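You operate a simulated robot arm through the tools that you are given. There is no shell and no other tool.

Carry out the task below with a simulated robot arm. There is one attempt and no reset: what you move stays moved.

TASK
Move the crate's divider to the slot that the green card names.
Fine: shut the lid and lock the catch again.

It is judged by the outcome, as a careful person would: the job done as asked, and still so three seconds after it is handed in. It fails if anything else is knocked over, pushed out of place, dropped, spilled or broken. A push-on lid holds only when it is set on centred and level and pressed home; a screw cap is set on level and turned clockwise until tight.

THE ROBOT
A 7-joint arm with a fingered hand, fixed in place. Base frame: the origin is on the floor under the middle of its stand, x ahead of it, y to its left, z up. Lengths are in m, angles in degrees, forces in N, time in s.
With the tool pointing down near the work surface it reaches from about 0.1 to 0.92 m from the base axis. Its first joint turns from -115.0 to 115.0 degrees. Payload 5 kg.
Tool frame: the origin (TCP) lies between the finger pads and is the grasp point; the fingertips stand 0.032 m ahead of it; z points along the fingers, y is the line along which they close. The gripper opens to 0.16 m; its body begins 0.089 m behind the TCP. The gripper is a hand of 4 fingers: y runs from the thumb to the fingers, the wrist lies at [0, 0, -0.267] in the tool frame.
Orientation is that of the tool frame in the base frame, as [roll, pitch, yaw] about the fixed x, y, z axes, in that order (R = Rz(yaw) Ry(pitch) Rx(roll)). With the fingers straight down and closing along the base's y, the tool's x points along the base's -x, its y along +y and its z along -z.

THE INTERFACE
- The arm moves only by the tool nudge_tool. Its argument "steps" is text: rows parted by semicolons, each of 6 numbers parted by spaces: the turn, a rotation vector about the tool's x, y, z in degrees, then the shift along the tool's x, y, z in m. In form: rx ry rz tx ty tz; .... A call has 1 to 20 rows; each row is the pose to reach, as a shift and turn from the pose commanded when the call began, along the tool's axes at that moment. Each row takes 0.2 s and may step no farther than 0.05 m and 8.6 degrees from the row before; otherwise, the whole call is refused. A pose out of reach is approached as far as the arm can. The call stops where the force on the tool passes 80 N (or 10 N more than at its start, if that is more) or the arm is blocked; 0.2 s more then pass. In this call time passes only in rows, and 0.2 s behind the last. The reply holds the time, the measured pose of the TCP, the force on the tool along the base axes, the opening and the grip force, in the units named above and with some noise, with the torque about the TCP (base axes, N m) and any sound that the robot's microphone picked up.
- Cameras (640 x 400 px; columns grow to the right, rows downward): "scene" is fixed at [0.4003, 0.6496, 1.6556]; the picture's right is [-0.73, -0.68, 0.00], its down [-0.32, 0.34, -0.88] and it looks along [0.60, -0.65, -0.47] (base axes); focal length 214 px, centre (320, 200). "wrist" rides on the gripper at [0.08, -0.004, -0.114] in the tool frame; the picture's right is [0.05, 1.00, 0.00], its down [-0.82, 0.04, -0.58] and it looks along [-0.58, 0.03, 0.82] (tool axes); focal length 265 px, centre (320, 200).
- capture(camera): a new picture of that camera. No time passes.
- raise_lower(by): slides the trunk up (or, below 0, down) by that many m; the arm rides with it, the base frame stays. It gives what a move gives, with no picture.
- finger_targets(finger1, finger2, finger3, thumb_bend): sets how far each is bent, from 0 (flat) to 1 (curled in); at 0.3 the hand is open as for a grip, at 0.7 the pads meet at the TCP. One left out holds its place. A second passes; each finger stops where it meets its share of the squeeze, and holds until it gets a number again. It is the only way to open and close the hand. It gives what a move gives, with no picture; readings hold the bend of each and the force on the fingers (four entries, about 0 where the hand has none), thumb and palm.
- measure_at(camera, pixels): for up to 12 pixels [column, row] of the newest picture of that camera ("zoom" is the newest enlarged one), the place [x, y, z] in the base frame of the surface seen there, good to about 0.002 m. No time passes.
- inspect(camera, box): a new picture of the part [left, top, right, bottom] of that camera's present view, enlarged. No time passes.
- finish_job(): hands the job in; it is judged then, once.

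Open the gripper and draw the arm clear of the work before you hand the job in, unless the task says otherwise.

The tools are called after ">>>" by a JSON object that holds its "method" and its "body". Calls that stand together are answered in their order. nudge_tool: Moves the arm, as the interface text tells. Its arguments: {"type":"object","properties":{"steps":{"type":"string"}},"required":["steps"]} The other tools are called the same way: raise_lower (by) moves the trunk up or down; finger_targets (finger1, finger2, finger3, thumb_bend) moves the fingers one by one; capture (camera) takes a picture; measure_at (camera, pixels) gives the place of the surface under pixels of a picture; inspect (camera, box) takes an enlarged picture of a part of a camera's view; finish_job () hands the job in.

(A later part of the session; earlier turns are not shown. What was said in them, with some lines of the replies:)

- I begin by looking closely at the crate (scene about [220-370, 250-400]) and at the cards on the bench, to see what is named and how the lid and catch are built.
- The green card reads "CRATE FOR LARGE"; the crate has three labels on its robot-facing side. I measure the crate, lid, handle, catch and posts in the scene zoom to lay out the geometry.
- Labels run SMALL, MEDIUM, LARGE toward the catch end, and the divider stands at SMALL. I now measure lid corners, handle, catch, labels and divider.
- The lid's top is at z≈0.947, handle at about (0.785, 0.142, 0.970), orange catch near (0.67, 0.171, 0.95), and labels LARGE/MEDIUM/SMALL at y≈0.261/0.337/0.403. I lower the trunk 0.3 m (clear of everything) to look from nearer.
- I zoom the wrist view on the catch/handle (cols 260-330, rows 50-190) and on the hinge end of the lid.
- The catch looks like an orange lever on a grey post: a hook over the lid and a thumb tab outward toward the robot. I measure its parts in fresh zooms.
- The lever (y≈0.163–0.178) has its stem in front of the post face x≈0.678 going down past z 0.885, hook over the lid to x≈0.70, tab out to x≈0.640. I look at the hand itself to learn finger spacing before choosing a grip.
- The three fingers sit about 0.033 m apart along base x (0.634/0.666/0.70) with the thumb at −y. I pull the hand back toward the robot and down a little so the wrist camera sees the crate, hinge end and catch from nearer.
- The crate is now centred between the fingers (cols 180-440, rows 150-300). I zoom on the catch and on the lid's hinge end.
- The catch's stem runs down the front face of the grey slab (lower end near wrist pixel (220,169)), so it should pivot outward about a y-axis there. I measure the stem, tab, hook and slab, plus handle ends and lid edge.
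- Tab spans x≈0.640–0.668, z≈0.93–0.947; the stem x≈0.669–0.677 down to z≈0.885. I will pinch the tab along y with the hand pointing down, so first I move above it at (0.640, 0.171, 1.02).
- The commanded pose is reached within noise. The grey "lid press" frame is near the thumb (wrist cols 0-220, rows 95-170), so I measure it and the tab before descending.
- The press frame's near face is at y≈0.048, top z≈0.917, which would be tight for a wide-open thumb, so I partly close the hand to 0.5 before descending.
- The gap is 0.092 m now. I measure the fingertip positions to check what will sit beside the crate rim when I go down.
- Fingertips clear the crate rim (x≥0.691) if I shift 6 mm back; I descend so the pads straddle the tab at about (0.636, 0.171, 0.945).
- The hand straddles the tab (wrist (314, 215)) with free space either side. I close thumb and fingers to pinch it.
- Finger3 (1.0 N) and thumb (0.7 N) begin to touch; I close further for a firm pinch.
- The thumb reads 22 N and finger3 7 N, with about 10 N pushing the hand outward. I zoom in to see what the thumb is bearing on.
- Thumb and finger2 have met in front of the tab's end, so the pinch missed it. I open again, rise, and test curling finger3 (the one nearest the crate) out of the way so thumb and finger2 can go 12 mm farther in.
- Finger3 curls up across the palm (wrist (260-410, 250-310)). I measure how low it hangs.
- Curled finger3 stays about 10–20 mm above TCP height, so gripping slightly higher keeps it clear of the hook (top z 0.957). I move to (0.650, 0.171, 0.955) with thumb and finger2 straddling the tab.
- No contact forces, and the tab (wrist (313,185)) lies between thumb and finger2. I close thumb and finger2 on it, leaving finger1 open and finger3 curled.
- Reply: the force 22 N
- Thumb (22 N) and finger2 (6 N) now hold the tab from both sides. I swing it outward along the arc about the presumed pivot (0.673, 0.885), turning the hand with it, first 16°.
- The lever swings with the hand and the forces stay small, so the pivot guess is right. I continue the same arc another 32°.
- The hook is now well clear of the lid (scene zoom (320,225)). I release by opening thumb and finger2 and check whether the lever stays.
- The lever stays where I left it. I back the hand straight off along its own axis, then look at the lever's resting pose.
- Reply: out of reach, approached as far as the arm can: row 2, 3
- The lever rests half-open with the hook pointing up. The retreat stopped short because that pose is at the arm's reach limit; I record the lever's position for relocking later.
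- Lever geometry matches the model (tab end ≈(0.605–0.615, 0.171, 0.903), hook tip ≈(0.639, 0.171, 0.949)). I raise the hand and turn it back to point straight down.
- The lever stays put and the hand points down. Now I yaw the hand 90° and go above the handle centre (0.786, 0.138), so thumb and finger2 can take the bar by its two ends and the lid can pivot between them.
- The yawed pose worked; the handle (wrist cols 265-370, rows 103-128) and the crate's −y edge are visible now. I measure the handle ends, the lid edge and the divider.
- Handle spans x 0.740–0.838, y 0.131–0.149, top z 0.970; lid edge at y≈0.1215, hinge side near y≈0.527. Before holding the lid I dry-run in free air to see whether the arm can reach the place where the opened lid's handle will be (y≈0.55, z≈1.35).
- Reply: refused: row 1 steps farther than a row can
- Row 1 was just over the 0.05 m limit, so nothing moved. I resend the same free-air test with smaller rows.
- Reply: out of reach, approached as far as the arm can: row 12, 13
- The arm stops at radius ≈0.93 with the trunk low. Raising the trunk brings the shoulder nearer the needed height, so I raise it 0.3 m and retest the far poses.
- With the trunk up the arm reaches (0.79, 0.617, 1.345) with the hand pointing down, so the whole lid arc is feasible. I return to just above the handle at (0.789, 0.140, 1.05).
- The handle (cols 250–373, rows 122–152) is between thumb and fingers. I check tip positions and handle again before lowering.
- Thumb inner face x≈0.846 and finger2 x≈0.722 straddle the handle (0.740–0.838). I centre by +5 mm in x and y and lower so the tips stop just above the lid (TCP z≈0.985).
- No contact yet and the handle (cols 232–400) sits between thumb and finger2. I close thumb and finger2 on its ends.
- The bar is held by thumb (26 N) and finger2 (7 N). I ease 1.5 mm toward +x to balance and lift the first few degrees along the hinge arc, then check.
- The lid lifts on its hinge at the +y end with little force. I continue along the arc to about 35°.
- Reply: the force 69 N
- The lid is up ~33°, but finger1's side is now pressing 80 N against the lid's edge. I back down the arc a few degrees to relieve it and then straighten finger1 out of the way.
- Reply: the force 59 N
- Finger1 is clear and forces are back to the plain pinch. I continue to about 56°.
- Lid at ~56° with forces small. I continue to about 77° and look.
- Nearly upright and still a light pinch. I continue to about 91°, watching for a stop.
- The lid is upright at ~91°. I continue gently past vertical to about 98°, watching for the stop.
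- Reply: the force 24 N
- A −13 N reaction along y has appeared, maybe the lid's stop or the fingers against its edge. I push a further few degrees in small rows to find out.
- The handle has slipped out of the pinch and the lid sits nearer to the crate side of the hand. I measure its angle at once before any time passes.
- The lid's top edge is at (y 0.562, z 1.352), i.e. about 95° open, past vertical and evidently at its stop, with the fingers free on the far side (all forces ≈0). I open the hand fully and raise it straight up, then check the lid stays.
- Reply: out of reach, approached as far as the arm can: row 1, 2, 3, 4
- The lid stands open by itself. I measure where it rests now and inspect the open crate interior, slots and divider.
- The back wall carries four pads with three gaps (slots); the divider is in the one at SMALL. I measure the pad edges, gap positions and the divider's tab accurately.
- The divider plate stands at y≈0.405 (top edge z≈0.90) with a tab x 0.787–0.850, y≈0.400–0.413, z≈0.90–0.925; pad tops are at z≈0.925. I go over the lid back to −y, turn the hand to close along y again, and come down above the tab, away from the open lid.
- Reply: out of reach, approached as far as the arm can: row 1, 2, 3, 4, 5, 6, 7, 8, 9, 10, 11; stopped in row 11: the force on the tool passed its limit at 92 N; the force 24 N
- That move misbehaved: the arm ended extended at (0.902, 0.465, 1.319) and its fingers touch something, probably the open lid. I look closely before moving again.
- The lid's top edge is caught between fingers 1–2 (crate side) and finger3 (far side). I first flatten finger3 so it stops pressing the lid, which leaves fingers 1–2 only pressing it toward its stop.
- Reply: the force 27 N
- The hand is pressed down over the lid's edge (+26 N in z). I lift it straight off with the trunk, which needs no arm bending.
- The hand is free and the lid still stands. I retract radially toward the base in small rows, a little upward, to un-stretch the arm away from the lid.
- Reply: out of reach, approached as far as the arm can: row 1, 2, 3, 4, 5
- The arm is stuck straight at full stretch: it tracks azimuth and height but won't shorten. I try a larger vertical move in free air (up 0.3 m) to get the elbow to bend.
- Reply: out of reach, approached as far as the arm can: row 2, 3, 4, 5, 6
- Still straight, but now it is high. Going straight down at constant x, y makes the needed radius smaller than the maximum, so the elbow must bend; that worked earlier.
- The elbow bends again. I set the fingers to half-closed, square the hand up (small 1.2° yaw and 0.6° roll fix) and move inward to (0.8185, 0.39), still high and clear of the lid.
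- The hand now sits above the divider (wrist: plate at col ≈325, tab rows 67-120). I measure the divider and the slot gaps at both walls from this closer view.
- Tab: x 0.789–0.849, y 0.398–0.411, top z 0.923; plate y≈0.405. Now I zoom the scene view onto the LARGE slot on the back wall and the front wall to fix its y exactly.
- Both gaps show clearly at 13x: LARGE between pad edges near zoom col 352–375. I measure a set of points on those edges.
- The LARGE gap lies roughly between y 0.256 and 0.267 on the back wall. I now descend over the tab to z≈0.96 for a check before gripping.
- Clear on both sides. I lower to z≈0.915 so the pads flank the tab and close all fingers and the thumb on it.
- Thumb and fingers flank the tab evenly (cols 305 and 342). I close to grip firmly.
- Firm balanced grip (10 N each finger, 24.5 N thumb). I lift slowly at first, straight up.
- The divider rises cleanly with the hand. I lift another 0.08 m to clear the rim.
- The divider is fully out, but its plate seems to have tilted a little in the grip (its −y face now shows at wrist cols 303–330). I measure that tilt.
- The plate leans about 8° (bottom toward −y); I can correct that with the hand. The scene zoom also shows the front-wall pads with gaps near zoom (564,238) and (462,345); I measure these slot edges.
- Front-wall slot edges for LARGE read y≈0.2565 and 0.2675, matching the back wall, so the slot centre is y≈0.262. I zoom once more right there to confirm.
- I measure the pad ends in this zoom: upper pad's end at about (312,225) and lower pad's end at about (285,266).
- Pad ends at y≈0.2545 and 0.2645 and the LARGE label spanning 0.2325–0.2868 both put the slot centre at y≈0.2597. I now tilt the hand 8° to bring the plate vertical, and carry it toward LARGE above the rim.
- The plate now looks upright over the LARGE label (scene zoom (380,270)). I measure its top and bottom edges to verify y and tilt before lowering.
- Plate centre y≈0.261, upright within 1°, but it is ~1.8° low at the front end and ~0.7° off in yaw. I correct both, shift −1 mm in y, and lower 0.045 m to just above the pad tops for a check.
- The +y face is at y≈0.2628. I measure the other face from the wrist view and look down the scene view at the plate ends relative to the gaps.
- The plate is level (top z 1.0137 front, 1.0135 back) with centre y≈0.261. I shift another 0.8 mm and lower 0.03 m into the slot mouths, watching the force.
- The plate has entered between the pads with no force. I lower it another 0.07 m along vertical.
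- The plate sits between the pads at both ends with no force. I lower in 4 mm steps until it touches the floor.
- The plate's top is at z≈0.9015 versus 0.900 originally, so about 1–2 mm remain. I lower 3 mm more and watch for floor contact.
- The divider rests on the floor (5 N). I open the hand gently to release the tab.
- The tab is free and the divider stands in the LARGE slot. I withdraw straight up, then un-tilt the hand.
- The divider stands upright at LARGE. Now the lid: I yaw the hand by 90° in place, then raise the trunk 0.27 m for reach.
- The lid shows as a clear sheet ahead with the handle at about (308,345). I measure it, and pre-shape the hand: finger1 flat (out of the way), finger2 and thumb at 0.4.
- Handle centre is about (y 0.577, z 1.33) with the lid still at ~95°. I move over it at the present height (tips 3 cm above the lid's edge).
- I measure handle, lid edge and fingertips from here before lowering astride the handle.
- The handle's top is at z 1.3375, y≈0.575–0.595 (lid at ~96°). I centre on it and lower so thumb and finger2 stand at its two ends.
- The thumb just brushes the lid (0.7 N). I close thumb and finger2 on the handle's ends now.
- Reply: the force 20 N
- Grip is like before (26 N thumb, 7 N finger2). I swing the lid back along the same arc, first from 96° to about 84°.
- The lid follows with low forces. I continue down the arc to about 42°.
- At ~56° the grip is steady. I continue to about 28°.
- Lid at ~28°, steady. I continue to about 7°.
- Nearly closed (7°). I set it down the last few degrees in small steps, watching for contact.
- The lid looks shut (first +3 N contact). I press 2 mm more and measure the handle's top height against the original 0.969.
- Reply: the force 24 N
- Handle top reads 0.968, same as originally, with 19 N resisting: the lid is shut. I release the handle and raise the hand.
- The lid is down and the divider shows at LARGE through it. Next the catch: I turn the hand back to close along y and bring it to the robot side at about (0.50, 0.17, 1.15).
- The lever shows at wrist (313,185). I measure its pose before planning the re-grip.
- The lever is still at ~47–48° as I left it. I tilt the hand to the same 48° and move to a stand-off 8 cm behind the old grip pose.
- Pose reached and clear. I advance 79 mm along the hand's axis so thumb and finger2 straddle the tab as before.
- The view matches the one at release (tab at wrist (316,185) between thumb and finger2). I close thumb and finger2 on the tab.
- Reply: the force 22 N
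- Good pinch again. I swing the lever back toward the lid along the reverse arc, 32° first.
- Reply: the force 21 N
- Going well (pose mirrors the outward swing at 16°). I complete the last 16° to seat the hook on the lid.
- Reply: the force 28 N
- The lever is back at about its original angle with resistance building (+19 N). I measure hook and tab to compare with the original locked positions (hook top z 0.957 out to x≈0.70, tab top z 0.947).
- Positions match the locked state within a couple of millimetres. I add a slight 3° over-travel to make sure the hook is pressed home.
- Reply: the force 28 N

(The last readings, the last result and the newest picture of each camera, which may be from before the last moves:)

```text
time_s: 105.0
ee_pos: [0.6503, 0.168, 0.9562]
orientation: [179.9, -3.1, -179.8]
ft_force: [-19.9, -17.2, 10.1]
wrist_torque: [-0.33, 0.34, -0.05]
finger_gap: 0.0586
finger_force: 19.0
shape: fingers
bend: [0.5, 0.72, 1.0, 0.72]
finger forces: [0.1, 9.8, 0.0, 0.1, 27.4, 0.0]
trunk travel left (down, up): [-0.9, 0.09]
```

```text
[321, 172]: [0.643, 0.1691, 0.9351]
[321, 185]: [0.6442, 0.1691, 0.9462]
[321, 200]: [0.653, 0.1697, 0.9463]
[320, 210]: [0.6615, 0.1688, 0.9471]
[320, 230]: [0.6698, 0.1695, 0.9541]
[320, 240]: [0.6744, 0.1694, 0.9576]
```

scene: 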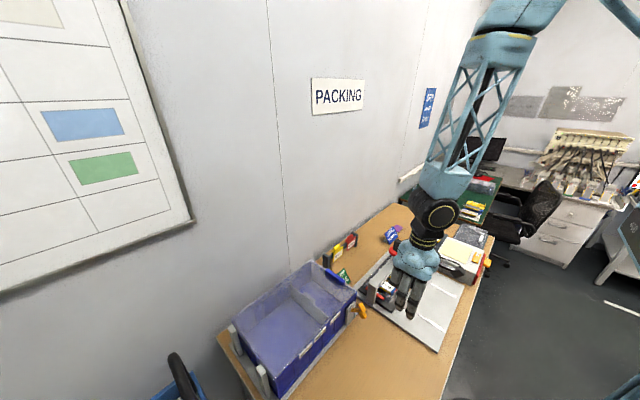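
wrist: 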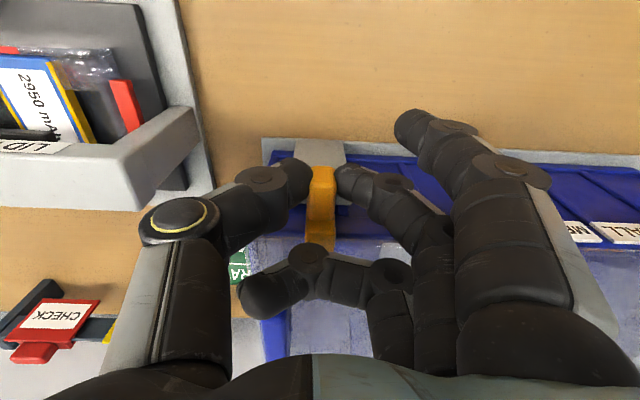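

The lever resists at −20 N in x, so it is against its stop. I release and back the hand up, then inspect.

>>> {"method": "finger_targets", "body": {"finger2": 0.5, "thumb_bend": 0.5}}

>>> {"method": "nudge_tool", "body": {"steps": "0 0 0 0 0 -0.03; 0 -1.5 0 0 0 -0.06; 0 -3 0 0 0 -0.10; 0 -3 0 0.03 0 -0.13; 0 -3 0 0.07 0 -0.15"}}

>>> {"method": "capture", "body": {"camera": "wrist"}}

>>> {"method": "inspect", "body": {"camera": "scene", "box": [320, 260, 400, 340]}}

```text
time_s: 106.0
ee_pos: [0.653, 0.1699, 0.9552]
orientation: [180.0, -3.1, -179.9]
ft_force: [0.4, 0.1, 0.5]
wrist_torque: [0.0, 0.03, -0.02]
finger_gap: 0.0914
finger_force: 0.0
shape: fingers
bend: [0.5, 0.5, 1.0, 0.5]
finger forces: [0.1, 0.1, 0.0, 0.0, 0.1, 0.1]
trunk travel left (down, up): [-0.9, 0.09]
```

```text
time_s: 107.2
ee_pos: [0.5858, 0.1723, 1.1096]
orientation: [180.0, 0.0, -179.9]
ft_force: [-0.7, 0.4, 0.0]
wrist_torque: [0.01, -0.03, 0.03]
finger_gap: 0.0912
finger_force: 0.0
shape: fingers
bend: [0.5, 0.5, 1.0, 0.5]
finger forces: [0.0, 0.1, 0.0, 0.0, 0.0, 0.0]
trunk travel left (down, up): [-0.9, 0.09]
```

```text
taken
```

wrist: 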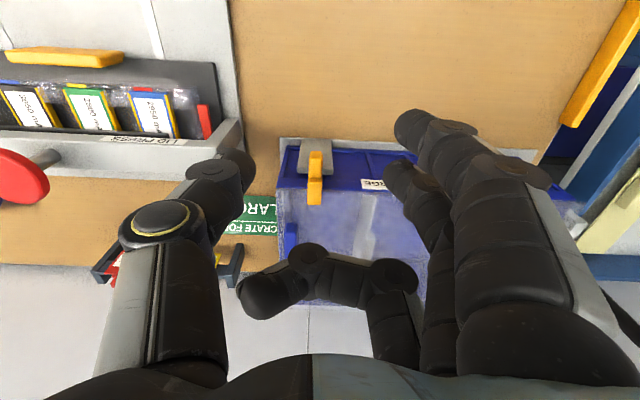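

```text
5.00 times, centred on (360, 300) of scene
```

zoom: 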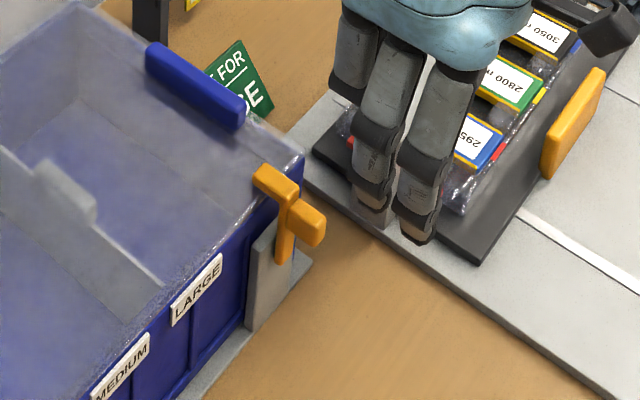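

The hook is over the lid again, looking as at the start. I measure hook and tab heights in a fresh zoom for comparison with the original.

>>> {"method": "inspect", "body": {"camera": "wrist", "box": [270, 130, 360, 230]}}

>>> {"method": "measure_at", "body": {"camera": "wrist", "pixels": [[316, 155], [316, 162], [316, 170], [315, 178], [315, 188], [314, 197], [314, 202], [300, 195], [330, 197], [326, 160]]}}

>>> {"method": "measure_at", "body": {"camera": "scene", "pixels": [[347, 296], [350, 298], [353, 304], [352, 309], [351, 312], [352, 301], [351, 306]]}}

```text
4.00 times, centred on (315, 180) of wrist
```

zoom: 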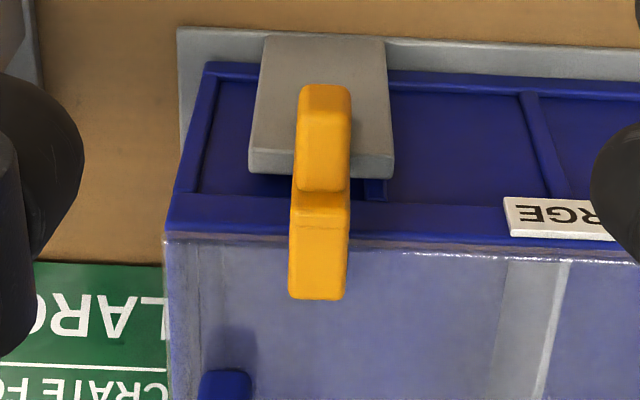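

```text
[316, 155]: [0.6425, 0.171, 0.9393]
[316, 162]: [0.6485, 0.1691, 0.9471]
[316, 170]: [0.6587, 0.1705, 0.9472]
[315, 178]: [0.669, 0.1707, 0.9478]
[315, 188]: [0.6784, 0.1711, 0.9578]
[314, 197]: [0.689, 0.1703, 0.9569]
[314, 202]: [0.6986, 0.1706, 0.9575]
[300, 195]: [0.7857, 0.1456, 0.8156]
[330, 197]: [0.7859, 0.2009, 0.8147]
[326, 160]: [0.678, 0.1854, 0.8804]
```

```text
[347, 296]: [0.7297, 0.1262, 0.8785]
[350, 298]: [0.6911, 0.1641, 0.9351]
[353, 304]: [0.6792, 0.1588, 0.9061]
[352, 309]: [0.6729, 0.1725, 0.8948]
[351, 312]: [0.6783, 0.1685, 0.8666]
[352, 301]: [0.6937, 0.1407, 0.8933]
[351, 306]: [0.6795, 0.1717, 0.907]
```

The wrist measurements equal the original locked ones (tab 0.947, hook 0.957 level out to x 0.699). The scene readings came from an older picture, so I take a new one and recheck everything.

>>> {"method": "capture", "body": {"camera": "scene"}}

>>> {"method": "measure_at", "body": {"camera": "scene", "pixels": [[347, 296], [350, 298], [353, 304], [352, 309], [351, 312], [352, 301], [351, 306], [336, 276], [324, 276], [300, 290]]}}

>>> {"method": "inspect", "body": {"camera": "scene", "box": [220, 250, 380, 400]}}

```text
taken
```

scene: 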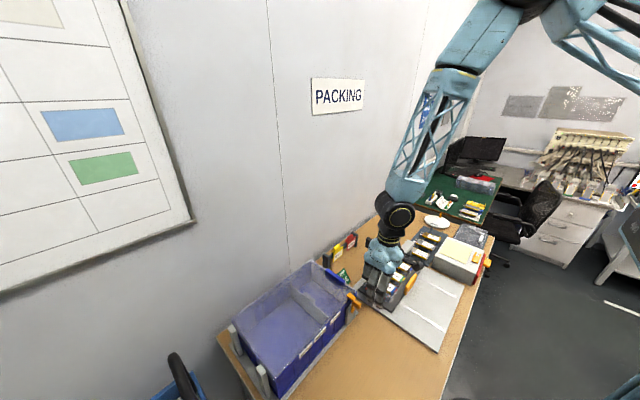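

```text
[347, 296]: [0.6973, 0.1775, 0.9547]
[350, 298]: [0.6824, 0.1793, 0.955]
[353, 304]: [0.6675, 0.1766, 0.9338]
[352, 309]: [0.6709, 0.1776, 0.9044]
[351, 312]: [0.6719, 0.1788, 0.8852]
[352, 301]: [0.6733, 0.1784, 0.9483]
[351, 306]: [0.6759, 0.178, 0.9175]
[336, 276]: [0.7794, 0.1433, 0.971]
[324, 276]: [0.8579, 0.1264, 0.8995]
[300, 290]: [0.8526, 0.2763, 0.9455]
```

```text
2.67 times, centred on (300, 325) of scene
```

zoom: 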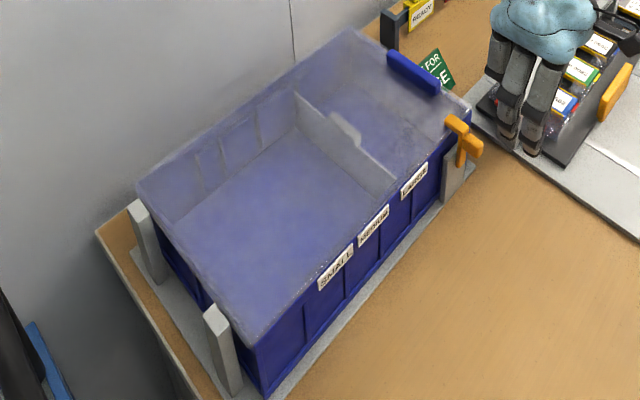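

Everything matches the starting geometry: lid shut, catch locked, crate unmoved, divider in LARGE. I raise the arm clear of the bench and open the hand.

>>> {"method": "nudge_tool", "body": {"steps": "0 0 0 0 0 -0.045; 0 0 0 0 0 -0.09; 0 0 0 0 0 -0.135; 0 0 0 0 0 -0.18; 0 0 0 0 0 -0.225; 0 0 0 0 0 -0.27; 0 0 0 0 0 -0.31"}}

>>> {"method": "finger_targets", "body": {"finger1": 0.3, "finger2": 0.3, "finger3": 0.3, "thumb_bend": 0.3}}

>>> {"method": "capture", "body": {"camera": "scene"}}

>>> {"method": "capture", "body": {"camera": "wrist"}}

>>> {"method": "inspect", "body": {"camera": "scene", "box": [220, 190, 500, 400]}}

```text
time_s: 108.8
ee_pos: [0.5879, 0.1686, 1.4212]
orientation: [-180.0, -0.1, -179.9]
ft_force: [-0.3, 0.1, -0.1]
wrist_torque: [0.02, -0.07, -0.04]
finger_gap: 0.0908
finger_force: 0.1
shape: fingers
bend: [0.5, 0.5, 1.0, 0.5]
finger forces: [0.1, 0.1, 0.0, 0.0, 0.0, 0.0]
trunk travel left (down, up): [-0.9, 0.09]
```

```text
time_s: 109.8
ee_pos: [0.5896, 0.1678, 1.4211]
orientation: [-179.9, -0.1, -179.9]
ft_force: [0.0, 0.3, 0.1]
wrist_torque: [-0.01, -0.02, 0.01]
finger_gap: 0.1699
finger_force: 0.1
shape: fingers
bend: [0.3, 0.3, 0.3, 0.3]
finger forces: [0.0, 0.0, 0.0, 0.0, 0.0, 0.0]
trunk travel left (down, up): [-0.9, 0.09]
```

```text
taken
```

scene: 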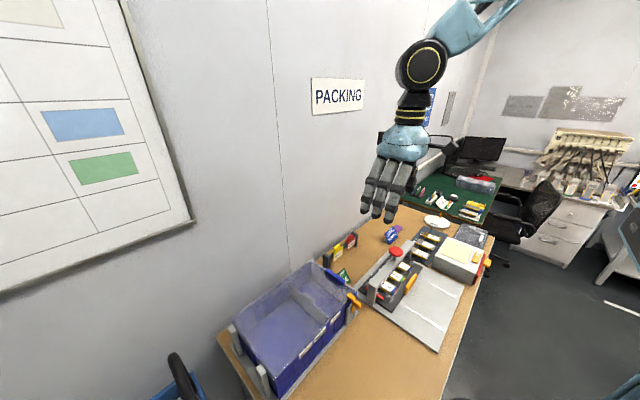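

```text
taken
```

wrist: 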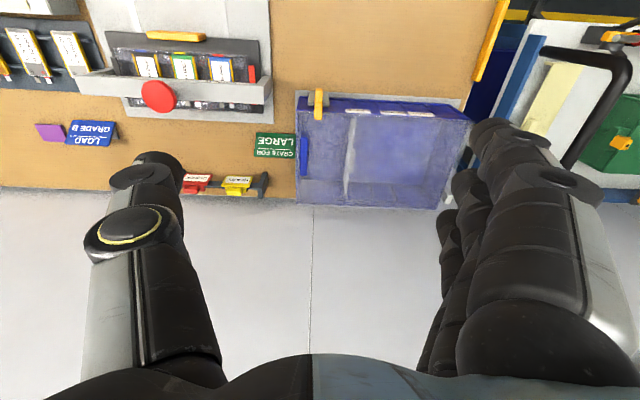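

```text
1.90 times, centred on (360, 295) of scene
```

zoom: 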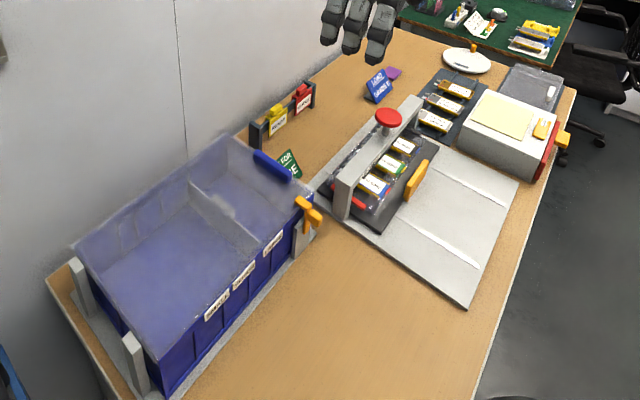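

The hand is open and clear. The divider stands in LARGE, the lid is shut, the hook is over it, and cards, tags and press are where they were. I hand the job in.

>>> {"method": "finish_job", "body": {}}

```text
The job is handed in.
```

The divider is now in the LARGE slot, the one the green card names. The lid is shut and the catch is locked again.

- **Divider:** it stands upright between the guides at both walls and rests on the crate floor.
- **Lid and catch:** the handle and the catch measure within a couple of millimetres of where they were at the start.
- **Rough moments:** while opening the lid, a finger pressed on its edge with about 80 N. Later the hand got caught over the open lid at about 92 N. I backed off both times, and the lid stood and closed normally afterwards.
- **Everything else:** the crate, cards, tags and press look unmoved in the last pictures. The hand is open and raised clear of the bench.
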